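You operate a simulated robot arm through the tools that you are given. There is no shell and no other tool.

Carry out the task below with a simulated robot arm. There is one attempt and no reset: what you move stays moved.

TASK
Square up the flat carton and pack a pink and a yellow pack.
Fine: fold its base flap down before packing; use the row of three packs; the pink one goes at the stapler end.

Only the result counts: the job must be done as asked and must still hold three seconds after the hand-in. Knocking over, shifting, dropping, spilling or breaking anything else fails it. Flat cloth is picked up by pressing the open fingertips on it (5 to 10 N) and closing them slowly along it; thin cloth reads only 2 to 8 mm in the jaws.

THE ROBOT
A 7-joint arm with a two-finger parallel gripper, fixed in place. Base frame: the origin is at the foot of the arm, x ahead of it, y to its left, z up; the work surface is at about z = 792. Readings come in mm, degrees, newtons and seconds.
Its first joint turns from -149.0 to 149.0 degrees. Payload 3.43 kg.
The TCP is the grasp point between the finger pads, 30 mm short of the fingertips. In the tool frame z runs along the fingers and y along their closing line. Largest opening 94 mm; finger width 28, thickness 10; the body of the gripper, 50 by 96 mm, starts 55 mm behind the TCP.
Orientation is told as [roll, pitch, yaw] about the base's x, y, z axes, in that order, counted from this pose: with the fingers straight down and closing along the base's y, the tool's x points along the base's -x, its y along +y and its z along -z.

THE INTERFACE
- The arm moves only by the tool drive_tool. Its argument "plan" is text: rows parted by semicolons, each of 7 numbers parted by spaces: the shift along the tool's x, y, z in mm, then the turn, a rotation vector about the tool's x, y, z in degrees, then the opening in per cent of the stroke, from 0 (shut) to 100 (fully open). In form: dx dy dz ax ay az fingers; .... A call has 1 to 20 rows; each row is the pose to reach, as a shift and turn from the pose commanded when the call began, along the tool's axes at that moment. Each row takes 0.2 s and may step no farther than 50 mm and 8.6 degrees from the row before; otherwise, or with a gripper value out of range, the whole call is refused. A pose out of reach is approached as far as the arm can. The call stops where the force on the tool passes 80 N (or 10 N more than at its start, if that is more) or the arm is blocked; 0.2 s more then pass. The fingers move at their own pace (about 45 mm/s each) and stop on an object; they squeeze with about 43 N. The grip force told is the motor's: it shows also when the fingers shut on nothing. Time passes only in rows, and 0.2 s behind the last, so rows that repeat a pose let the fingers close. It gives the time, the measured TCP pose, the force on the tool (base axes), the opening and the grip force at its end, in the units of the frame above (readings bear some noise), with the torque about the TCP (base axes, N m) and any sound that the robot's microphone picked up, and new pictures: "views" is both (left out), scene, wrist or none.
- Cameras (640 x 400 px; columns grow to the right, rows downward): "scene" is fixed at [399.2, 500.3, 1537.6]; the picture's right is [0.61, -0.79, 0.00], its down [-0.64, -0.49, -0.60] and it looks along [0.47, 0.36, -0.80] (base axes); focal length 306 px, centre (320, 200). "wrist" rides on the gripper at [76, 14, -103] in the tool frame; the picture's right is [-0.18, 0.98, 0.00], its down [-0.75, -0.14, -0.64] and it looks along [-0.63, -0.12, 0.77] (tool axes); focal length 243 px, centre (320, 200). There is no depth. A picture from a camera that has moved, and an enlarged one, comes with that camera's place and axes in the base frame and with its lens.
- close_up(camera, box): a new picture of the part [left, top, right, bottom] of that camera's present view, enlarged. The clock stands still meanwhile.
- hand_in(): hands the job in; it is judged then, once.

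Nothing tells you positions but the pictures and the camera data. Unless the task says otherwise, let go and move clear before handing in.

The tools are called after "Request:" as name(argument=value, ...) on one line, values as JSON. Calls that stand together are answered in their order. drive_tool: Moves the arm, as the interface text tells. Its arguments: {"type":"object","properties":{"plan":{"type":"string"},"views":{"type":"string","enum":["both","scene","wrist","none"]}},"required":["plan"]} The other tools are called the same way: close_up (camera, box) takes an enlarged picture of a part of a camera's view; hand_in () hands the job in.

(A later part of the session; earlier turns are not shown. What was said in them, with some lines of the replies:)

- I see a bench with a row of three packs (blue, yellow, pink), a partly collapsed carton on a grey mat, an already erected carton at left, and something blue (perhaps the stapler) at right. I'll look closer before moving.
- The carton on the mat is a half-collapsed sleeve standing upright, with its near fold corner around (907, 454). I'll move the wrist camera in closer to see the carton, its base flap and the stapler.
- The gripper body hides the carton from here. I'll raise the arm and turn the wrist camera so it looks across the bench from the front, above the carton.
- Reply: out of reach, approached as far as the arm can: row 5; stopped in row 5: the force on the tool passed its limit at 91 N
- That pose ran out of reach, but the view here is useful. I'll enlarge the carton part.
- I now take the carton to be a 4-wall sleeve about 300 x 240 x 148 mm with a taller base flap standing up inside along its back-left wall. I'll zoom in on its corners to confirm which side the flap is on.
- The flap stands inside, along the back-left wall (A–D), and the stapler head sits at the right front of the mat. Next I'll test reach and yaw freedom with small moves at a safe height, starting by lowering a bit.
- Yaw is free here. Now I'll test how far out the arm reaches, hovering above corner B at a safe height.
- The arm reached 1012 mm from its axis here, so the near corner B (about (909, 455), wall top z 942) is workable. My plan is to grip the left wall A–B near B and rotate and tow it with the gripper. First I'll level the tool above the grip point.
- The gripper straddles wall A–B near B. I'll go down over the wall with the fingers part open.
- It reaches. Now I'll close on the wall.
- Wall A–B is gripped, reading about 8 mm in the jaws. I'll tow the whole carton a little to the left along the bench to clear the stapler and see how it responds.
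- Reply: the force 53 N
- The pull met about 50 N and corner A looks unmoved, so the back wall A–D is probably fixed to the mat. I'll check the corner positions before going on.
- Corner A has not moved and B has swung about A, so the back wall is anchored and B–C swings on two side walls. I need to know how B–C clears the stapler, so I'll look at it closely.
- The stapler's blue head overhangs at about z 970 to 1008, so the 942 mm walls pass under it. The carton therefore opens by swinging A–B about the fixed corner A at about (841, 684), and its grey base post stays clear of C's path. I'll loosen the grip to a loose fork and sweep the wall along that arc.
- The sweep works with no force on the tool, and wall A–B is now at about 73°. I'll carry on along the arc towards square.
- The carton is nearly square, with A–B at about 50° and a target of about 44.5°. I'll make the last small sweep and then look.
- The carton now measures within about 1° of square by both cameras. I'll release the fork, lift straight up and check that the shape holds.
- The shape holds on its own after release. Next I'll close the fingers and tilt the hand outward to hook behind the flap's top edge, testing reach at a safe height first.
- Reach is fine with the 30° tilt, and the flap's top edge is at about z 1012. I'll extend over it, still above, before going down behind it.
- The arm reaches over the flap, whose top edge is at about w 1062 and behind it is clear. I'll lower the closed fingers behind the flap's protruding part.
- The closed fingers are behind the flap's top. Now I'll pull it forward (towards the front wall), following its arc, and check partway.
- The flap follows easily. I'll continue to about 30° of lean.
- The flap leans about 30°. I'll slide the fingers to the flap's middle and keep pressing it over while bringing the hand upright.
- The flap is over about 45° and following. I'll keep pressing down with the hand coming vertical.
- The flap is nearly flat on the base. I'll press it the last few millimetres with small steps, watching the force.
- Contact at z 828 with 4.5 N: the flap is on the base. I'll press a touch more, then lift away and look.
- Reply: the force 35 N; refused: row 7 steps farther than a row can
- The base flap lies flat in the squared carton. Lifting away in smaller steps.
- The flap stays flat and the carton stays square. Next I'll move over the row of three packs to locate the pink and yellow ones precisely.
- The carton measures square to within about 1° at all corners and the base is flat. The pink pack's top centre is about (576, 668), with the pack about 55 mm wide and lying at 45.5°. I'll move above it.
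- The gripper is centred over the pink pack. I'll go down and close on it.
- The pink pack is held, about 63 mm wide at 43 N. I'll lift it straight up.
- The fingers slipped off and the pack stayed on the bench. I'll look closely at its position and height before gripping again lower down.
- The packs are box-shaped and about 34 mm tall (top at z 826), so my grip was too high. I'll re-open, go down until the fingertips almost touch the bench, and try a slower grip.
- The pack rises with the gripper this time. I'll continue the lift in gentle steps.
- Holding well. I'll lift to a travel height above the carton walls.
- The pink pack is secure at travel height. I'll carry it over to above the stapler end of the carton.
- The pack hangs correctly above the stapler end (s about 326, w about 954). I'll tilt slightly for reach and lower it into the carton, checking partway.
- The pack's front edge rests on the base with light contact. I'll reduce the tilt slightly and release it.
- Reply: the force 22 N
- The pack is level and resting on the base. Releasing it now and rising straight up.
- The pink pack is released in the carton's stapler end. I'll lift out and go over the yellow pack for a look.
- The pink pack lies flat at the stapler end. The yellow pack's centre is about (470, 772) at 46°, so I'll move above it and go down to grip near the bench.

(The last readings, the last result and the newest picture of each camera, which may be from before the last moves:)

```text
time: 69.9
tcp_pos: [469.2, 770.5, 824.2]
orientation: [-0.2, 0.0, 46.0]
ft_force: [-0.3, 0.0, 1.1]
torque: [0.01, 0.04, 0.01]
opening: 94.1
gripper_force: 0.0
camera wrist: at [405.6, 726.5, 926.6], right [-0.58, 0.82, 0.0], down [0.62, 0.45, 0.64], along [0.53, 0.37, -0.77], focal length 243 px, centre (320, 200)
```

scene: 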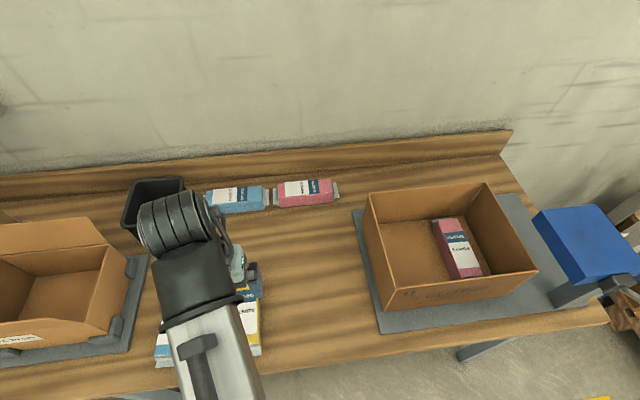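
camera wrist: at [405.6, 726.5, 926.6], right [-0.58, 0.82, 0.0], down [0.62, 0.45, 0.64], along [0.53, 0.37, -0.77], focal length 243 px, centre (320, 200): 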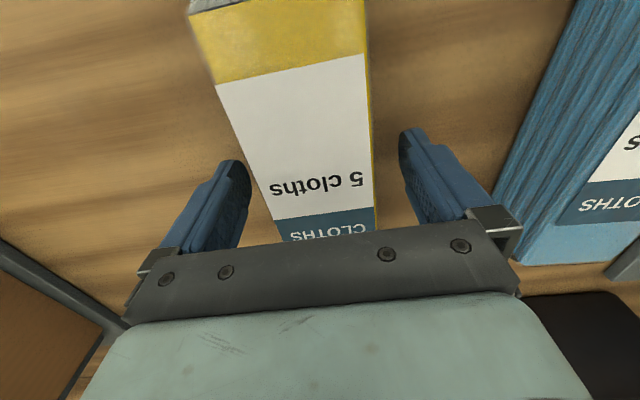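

Centred over the yellow pack. Closing fully, then a gentle first lift.

Request:
drive_tool(plan="0 0 1 0 0 0 60; 0 0 1 0 0 0 30; 0 0 1 0 0 0 0; 0 0 1 0 0 0 0; 0 0 1 0 0 0 0; 0 0 1 0 0 0 0; 0 0 1 0 0 0 0; 0 0 1 0 0 0 0", views="wrist")

Request:
drive_tool(plan="0 0 -2 0 0 0 0; 0 0 -5 0 0 0 0; 0 0 -9 0 0 0 0; 0 0 -14 0 0 0 0; 0 0 -20 0 0 0 0; 0 0 -26 0 0 0 0; 0 0 -30 0 0 0 0; 0 0 -30 0 0 0 0", views="wrist")

```text
time: 71.7
tcp_pos: [469.6, 770.9, 824.3]
orientation: [-0.1, -0.1, 46.0]
ft_force: [-0.1, 0.2, 1.0]
torque: [0.04, 0.02, -0.01]
opening: 63.6
gripper_force: 43.0
camera wrist: at [405.4, 726.5, 925.6], right [-0.58, 0.82, 0.0], down [0.62, 0.45, 0.64], along [0.53, 0.37, -0.77], focal length 243 px, centre (320, 200)
```

wrist: 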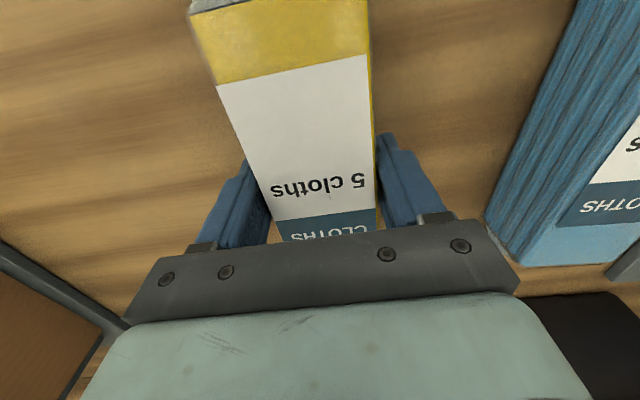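

```text
time: 73.5
tcp_pos: [470.0, 771.1, 853.0]
orientation: [-0.2, 0.0, 46.1]
ft_force: [0.5, -0.2, -0.2]
torque: [-0.01, -0.03, -0.02]
opening: 63.3
gripper_force: 43.0
camera wrist: at [405.5, 726.7, 955.9], right [-0.58, 0.82, 0.0], down [0.62, 0.45, 0.64], along [0.53, 0.37, -0.77], focal length 243 px, centre (320, 200)
```

wrist: 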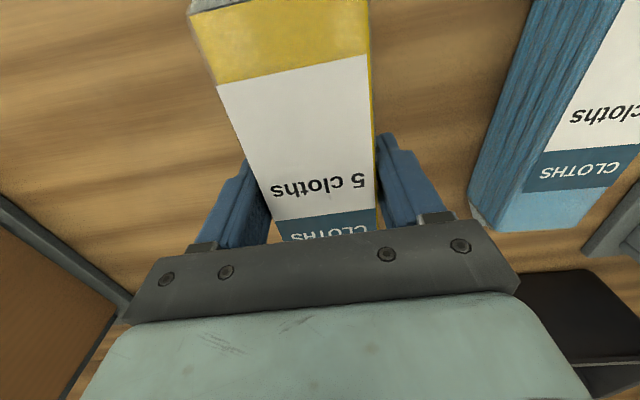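

The yellow pack is held. I'll continue lifting to travel height.

Request:
drive_tool(plan="0 0 -8 0 0 0 0; 0 0 -22 0 0 0 0; 0 0 -42 0 0 0 0; 0 0 -64 0 0 0 0; 0 0 -87 0 0 0 0; 0 0 -110 0 0 0 0; 0 0 -133 0 0 0 0; 0 0 -155 0 0 0 0; 0 0 -174 0 0 0 0; 0 0 -185 0 0 0 0; 0 0 -188 0 0 0 0; 0 0 -188 0 0 0 0", views="wrist")

```text
time: 76.1
tcp_pos: [469.0, 771.6, 1042.7]
orientation: [-0.2, 0.0, 45.9]
ft_force: [1.2, 0.3, -0.6]
torque: [0.01, -0.02, 0.0]
opening: 63.2
gripper_force: 42.8
camera wrist: at [404.5, 727.0, 1144.1], right [-0.58, 0.82, 0.0], down [0.62, 0.45, 0.64], along [0.53, 0.37, -0.77], focal length 243 px, centre (320, 200)
```

wrist: 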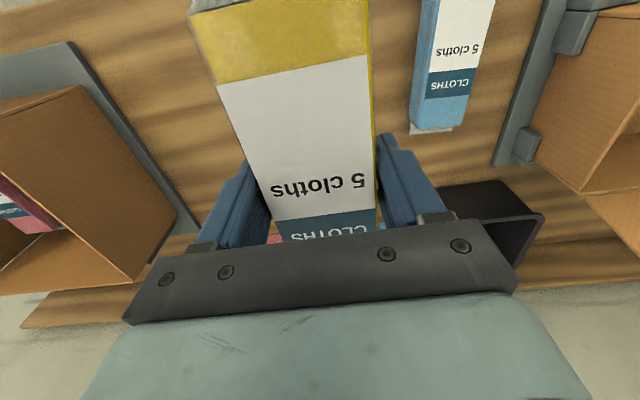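

Carrying the yellow pack to above the carton's left half.

Request:
drive_tool(plan="-2.2 -12.3 0 0 0 0 0; -5.8 -32.8 0 0 0 0 0; -10.9 -61.5 0 0 0 0 0; -17.1 -96.3 0 0 0 0 0; -23.6 -133.2 0 0 0 0.3 0; -30.2 -170.1 0 0 0 0.6 0; -36.7 -207 0 0 0 0.9 0; -43.3 -243.9 0 0 0 1.2 0; -49.8 -280.8 0 0 0 1.6 0; -56 -315.6 0 0 0 1.6 0; -61.8 -348.4 0 0 0 1.6 0; -66.9 -377.1 0 0 0 1.6 0; -70.5 -397.6 0 0 0 1.6 0; -72.7 -409.9 0 0 0 1.6 0; -72.7 -409.9 0 0 0 1.6 0", views="both")

```text
time: 79.3
tcp_pos: [814.0, 540.1, 1044.4]
orientation: [-0.2, -0.1, 44.3]
ft_force: [0.4, -0.4, -1.0]
torque: [0.02, -0.01, 0.01]
opening: 63.5
gripper_force: 43.3
camera wrist: at [749.7, 496.5, 1145.6], right [-0.56, 0.83, 0.0], down [0.64, 0.43, 0.64], along [0.54, 0.36, -0.77], focal length 243 px, centre (320, 200)
```

scene: 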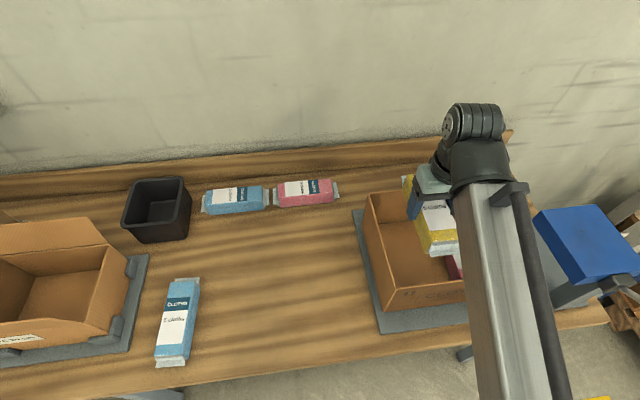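
wrist: 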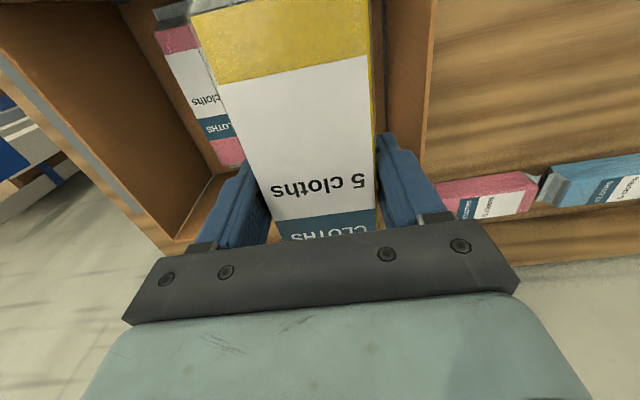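

Positioned above the left half, with room to both the wall and the pink pack. Lowering.

Request:
drive_tool(plan="0 0 12 0 0 0 0; 0 0 32 0 0 0 0; 0 0 55 0 0 0 0; 0 0 78 0 0 0 0; 0 0 101 0 0 0 0; 0 0 124 0 0 0 0; 0 0 147 0 0 0 0; 0 0 167 0 0 0 0; 0 0 182 0 0 0 0; 0 0 192 0 0 0 0; 0 0 192 0 0 0 0", views="both")

```text
time: 81.7
tcp_pos: [815.9, 539.0, 853.4]
orientation: [-0.3, -0.2, 44.3]
ft_force: [-0.3, -0.6, -1.2]
torque: [0.03, 0.05, 0.0]
opening: 63.4
gripper_force: 43.1
camera wrist: at [749.7, 495.6, 953.4], right [-0.56, 0.83, 0.0], down [0.64, 0.43, 0.64], along [0.54, 0.36, -0.77], focal length 243 px, centre (320, 200)
```

scene: 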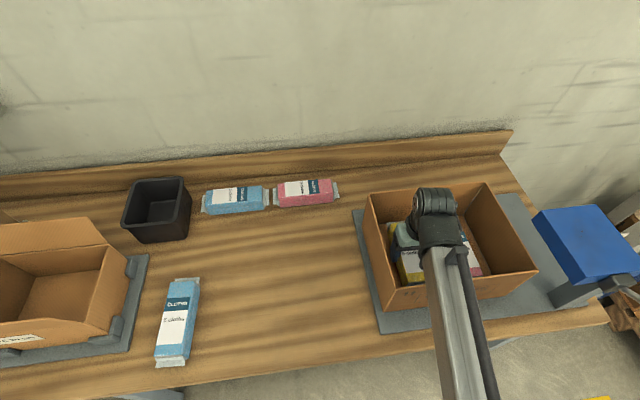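
wrist: 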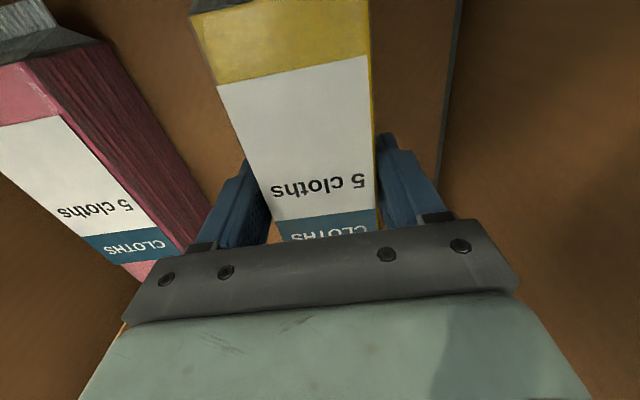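

Request:
drive_tool(plan="0 0 3 0 0 0 0; 0 0 6 0 0 0 0; 0 0 9 0 0 0 0; 0 0 11.5 0 0 0 0; 0 0 11.5 0 0 0 0", views="none")

```text
time: 82.9
tcp_pos: [815.0, 537.7, 841.1]
orientation: [-0.2, -0.1, 44.4]
ft_force: [0.4, 0.2, 10.2]
torque: [0.48, -0.22, -0.02]
opening: 63.5
gripper_force: 43.2
```

The pack touches the base (10 N). I'll release it and check before lifting.

Request:
drive_tool(plan="0 0 0.5 0 0 0 0; 0 0 0 0 0 0 72; 0 0 0 0 0 0 80; 0 0 0 0 0 0 86; 0 0 0 0 0 0 86", views="wrist")

```text
time: 84.1
tcp_pos: [814.6, 539.0, 839.9]
orientation: [-0.2, 0.0, 44.5]
ft_force: [-0.1, 0.3, 0.0]
torque: [0.01, -0.02, 0.01]
opening: 80.7
gripper_force: 0.1
camera wrist: at [749.6, 495.4, 941.9], right [-0.56, 0.83, 0.0], down [0.64, 0.43, 0.64], along [0.54, 0.36, -0.77], focal length 243 px, centre (320, 200)
```

wrist: 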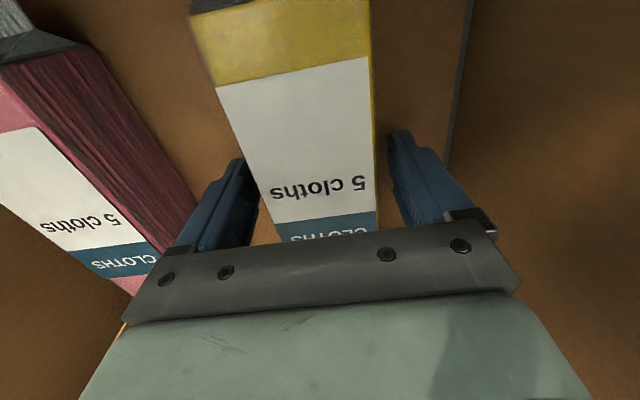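

Released cleanly. Rising straight out and moving clear for a final inspection.

Request:
drive_tool(plan="0 0 -10 0 0 0 86; 0 0 -35 0 0 0 86; 0 0 -70 0 0 0 86; 0 0 -110 0 0 0 86; 0 0 -150 0 0 0 86; 0 0 -190 0 0 0 86; 10 20 -220 0 0 0 86; 25 55 -235 0 0 0 86; 40 95 -240 0 0 0 86; 55 135 -240 0 0 0 86; 70 175 -240 0 0 0 86; 80 215 -240 0 0 0 86; 90 250 -240 0 0 0 86; 90 250 -240 0 0 0 86", views="both")

Request:
close_up(camera="scene", box=[350, 150, 570, 330])

Request:
close_up(camera="scene", box=[370, 190, 510, 310])

```text
time: 87.1
tcp_pos: [574.7, 654.6, 1079.6]
orientation: [-0.2, -0.1, 44.4]
ft_force: [0.1, 0.3, -0.8]
torque: [-0.01, -0.02, -0.02]
opening: 80.8
gripper_force: 0.1
camera wrist: at [509.0, 611.5, 1180.4], right [-0.56, 0.83, 0.0], down [0.64, 0.43, 0.64], along [0.54, 0.35, -0.77], focal length 243 px, centre (320, 200)
```

scene: 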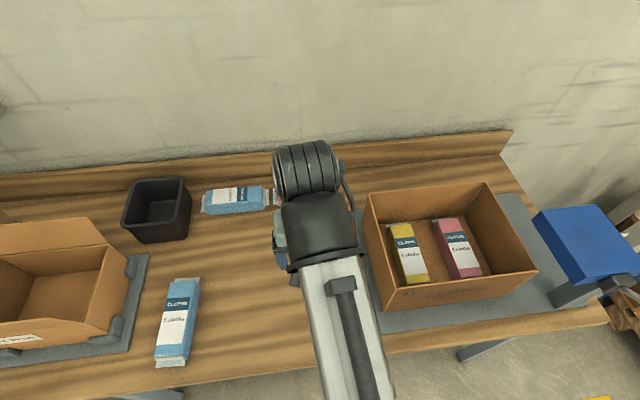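
wrist: 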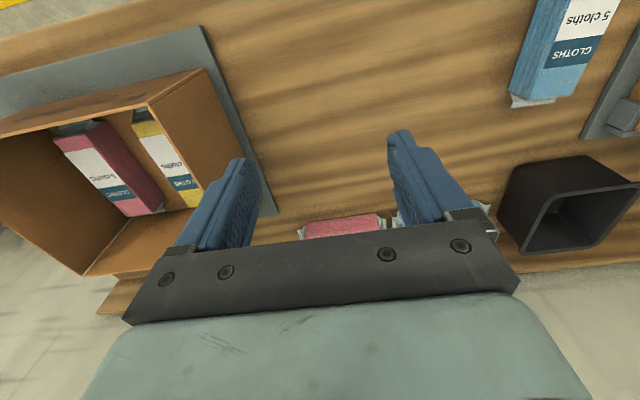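

```text
2.22 times, centred on (460, 240) of scene
camera zoom: at [399.2, 500.3, 1537.6], right [0.61, -0.79, 0.0], down [-0.64, -0.49, -0.6], along [0.47, 0.36, -0.8], focal length 680 px, centre (9, 111)
```

zoom: 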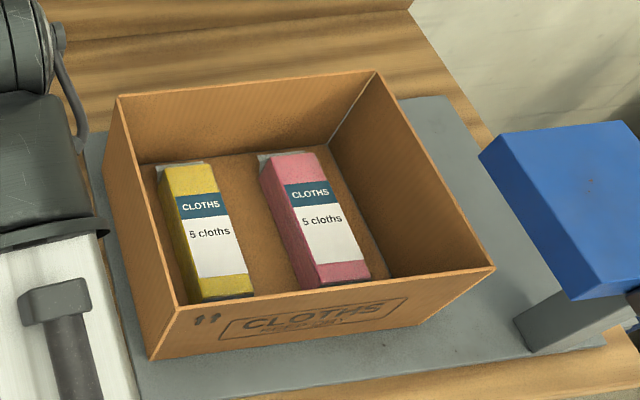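

```text
3.33 times, centred on (440, 250) of scene
camera zoom: at [399.2, 500.3, 1537.6], right [0.61, -0.79, 0.0], down [-0.64, -0.49, -0.6], along [0.47, 0.36, -0.8], focal length 1020 px, centre (-80, 33)
```

zoom: 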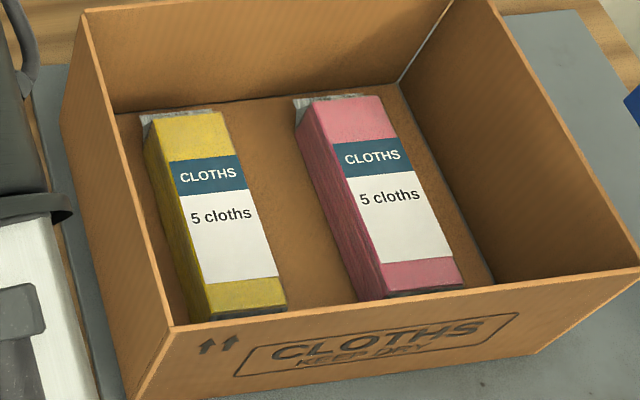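

Both packs lie flat in the squared carton, with pink towards the stapler. I'll check the base flap's front edge and the carton squareness once more from the wrist camera.

Request:
close_up(camera="wrist", box=[0, 50, 260, 290])

Request:
drive_tool(plan="-20 -35 -5 0 0 0 86; -40 -75 -10 0 0 0 86; -60 -118 -15 0 0 0 86; -75 -160 -20 0 0 0 86; -85 -203 -25 0 0 0 86; -90 -245 -30 0 0 0 86; -90 -275 -30 0 0 0 86; -90 -290 -30 0 0 0 86; -90 -290 -30 0 0 0 86", views="both")

Request:
close_up(camera="wrist", box=[60, 0, 460, 250])

```text
1.67 times, centred on (130, 170) of wrist
camera zoom: at [509.0, 611.5, 1180.4], right [-0.56, 0.83, 0.0], down [0.64, 0.43, 0.64], along [0.54, 0.35, -0.77], focal length 404 px, centre (637, 250)
```

zoom: 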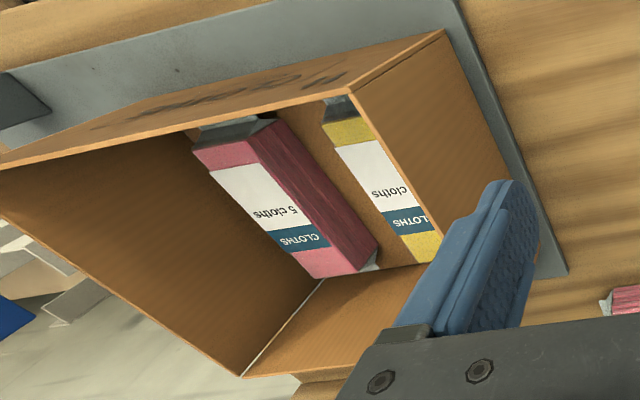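

```text
time: 89.1
tcp_pos: [841.4, 511.7, 1112.0]
orientation: [-0.2, -0.1, 44.5]
ft_force: [0.3, 0.1, 1.5]
torque: [0.01, -0.02, 0.03]
opening: 80.9
gripper_force: 0.1
camera wrist: at [777.0, 467.7, 1212.5], right [-0.56, 0.83, 0.0], down [0.64, 0.43, 0.64], along [0.54, 0.36, -0.77], focal length 243 px, centre (320, 200)
```

scene: 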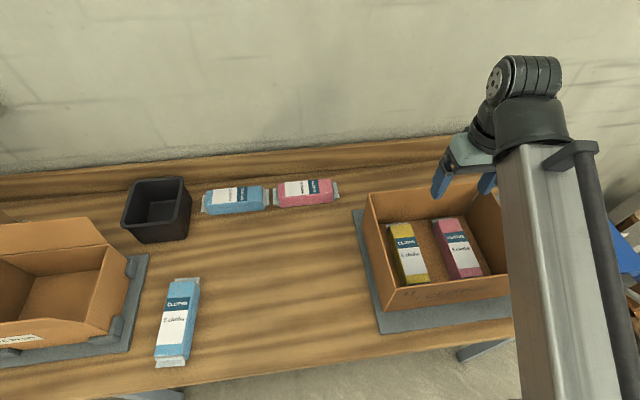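
wrist: 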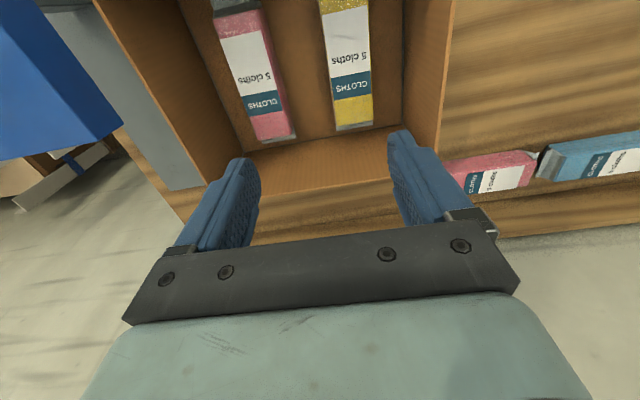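

```text
1.60 times, centred on (260, 125) of wrist
camera zoom: at [777.0, 467.7, 1212.5], right [-0.56, 0.83, 0.0], down [0.64, 0.43, 0.64], along [0.54, 0.36, -0.77], focal length 388 px, centre (416, 320)
```

zoom: 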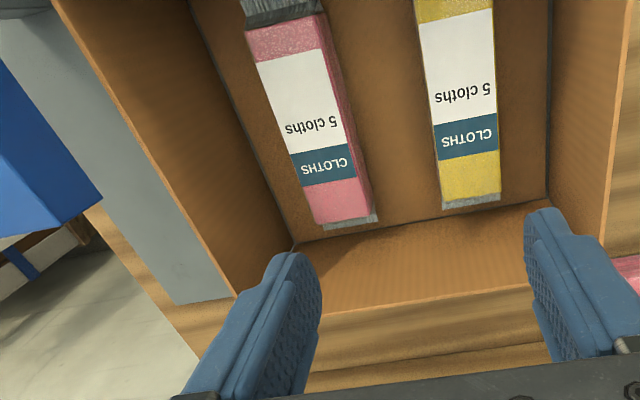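

The packs are flat and clear of each other and the walls. One last view straight down at the flap's front edge, using a slight tilt.

Request:
drive_tool(plan="5 0 0 0 5 0 86; 10 0 0 0 10 0 86; 10 -10 0 0 15 0 86; 10 -20 0 0 18 0 86; 10 -20 0 0 18 0 86", views="wrist")

Request:
close_up(camera="wrist", box=[80, 0, 480, 250])

```text
time: 89.8
tcp_pos: [839.7, 508.0, 1110.4]
orientation: [-0.5, 6.4, 44.2]
ft_force: [9.0, 4.8, -21.4]
torque: [-0.08, -0.19, -0.07]
opening: 80.6
gripper_force: 0.1
out of reach, approached as far as the arm can: row 3
stopped in row 3: the force on the tool passed its limit at 89 N (the readings are from after the stop); the commanded pose is now the measured one
camera wrist: at [782.5, 473.6, 1220.1], right [-0.55, 0.83, -0.03], down [0.68, 0.48, 0.55], along [0.48, 0.29, -0.83], focal length 243 px, centre (320, 200)
```

wrist: 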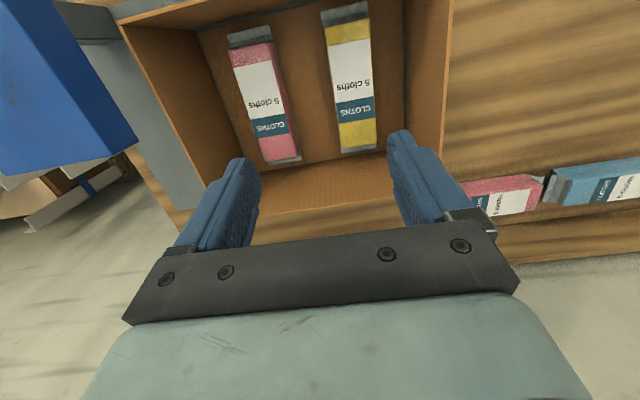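

```text
1.60 times, centred on (280, 125) of wrist
camera zoom: at [782.5, 473.6, 1220.1], right [-0.55, 0.83, -0.03], down [0.68, 0.48, 0.55], along [0.48, 0.29, -0.83], focal length 388 px, centre (384, 320)
```

zoom: 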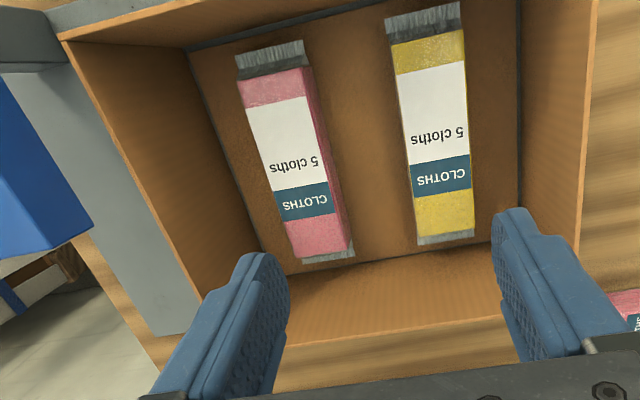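

The view shows the flap flat all round, the carton square, and pink at the stapler end with yellow beside it. I'll move the arm clear of the carton and then hand in.

Request:
drive_tool(plan="5 10 0 0 -2 0 86; 15 30 0 0 -4 0 86; 25 60 0 0 -6 0 86; 35 95 0 0 -6 0 86; 45 130 0 0 -6 0 86; 55 165 0 0 -6 0 86; 65 200 0 0 -6 0 86; 75 230 0 0 -6 0 86; 80 250 0 0 -6 0 86; 80 250 0 0 -6 0 86", views="both")

Request:
close_up(camera="scene", box=[350, 150, 570, 330])

```text
time: 92.0
tcp_pos: [607.5, 631.4, 1118.3]
orientation: [-0.5, 0.6, 44.2]
ft_force: [-0.1, 0.0, -0.9]
torque: [0.03, 0.0, 0.0]
opening: 80.9
gripper_force: 0.1
camera wrist: at [543.0, 589.9, 1220.3], right [-0.55, 0.83, -0.01], down [0.64, 0.43, 0.63], along [0.53, 0.34, -0.77], focal length 243 px, centre (320, 200)
```

scene: 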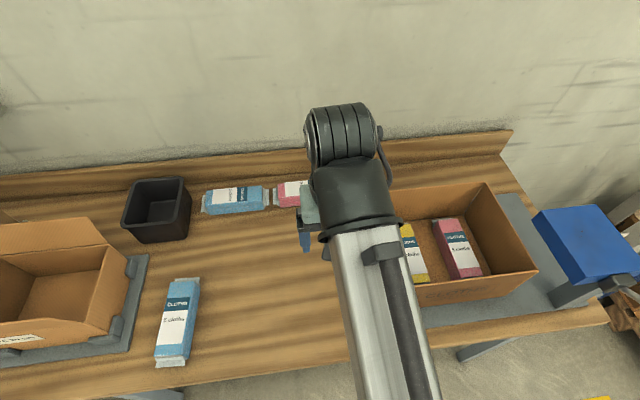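
wrist: 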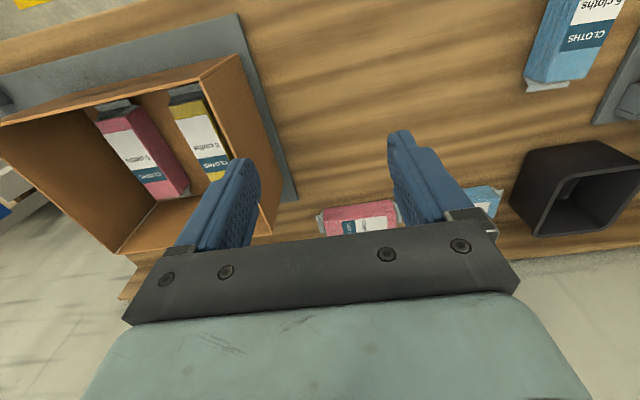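

```text
2.22 times, centred on (460, 240) of scene
camera zoom: at [399.2, 500.3, 1537.6], right [0.61, -0.79, 0.0], down [-0.64, -0.49, -0.6], along [0.47, 0.36, -0.8], focal length 680 px, centre (9, 111)
```

zoom: 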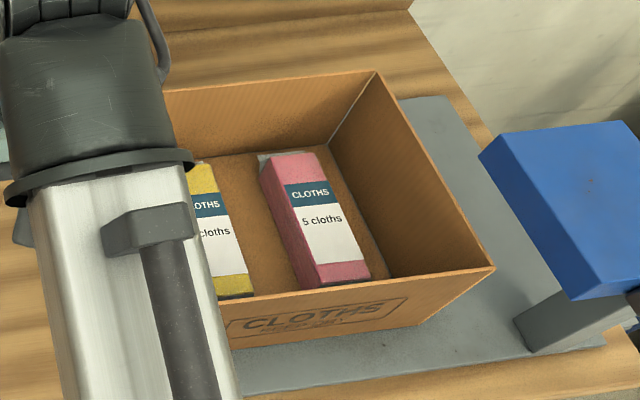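

The arm is clear, the carton stands square with its base flap flat, and the pink and yellow packs lie inside with pink at the stapler end. The remaining packs, the bin and the stapler are where they were. Handing in.

Request:
hand_in()

```text
The job is handed in.
```

The carton is squared up, its base flap is folded flat, and the pink and yellow packs from the row of three are inside. I've handed the job in, but no verdict came back.

- **Carton:** by the scene camera its corners measured within about 1° of square. It held that shape after the gripper let go.
- **Packs:** the pink one lies at the stapler end and the yellow one in the other half. Both lie flat on the base, clear of each other and the walls.
- **Slip:** my first grip on the pink pack was too high and slid off. The pack stayed where it was on the bench, and the second, lower grip held.
- **Force stops:** two camera-positioning moves stopped on the force limit because the pose was out of reach. Both were in free air, and nothing was touched.
- **Everything else:** the blue pack, the two packs at the back, the bin, the other carton and the stapler look unmoved in the last pictures. The arm finished clear of the carton.
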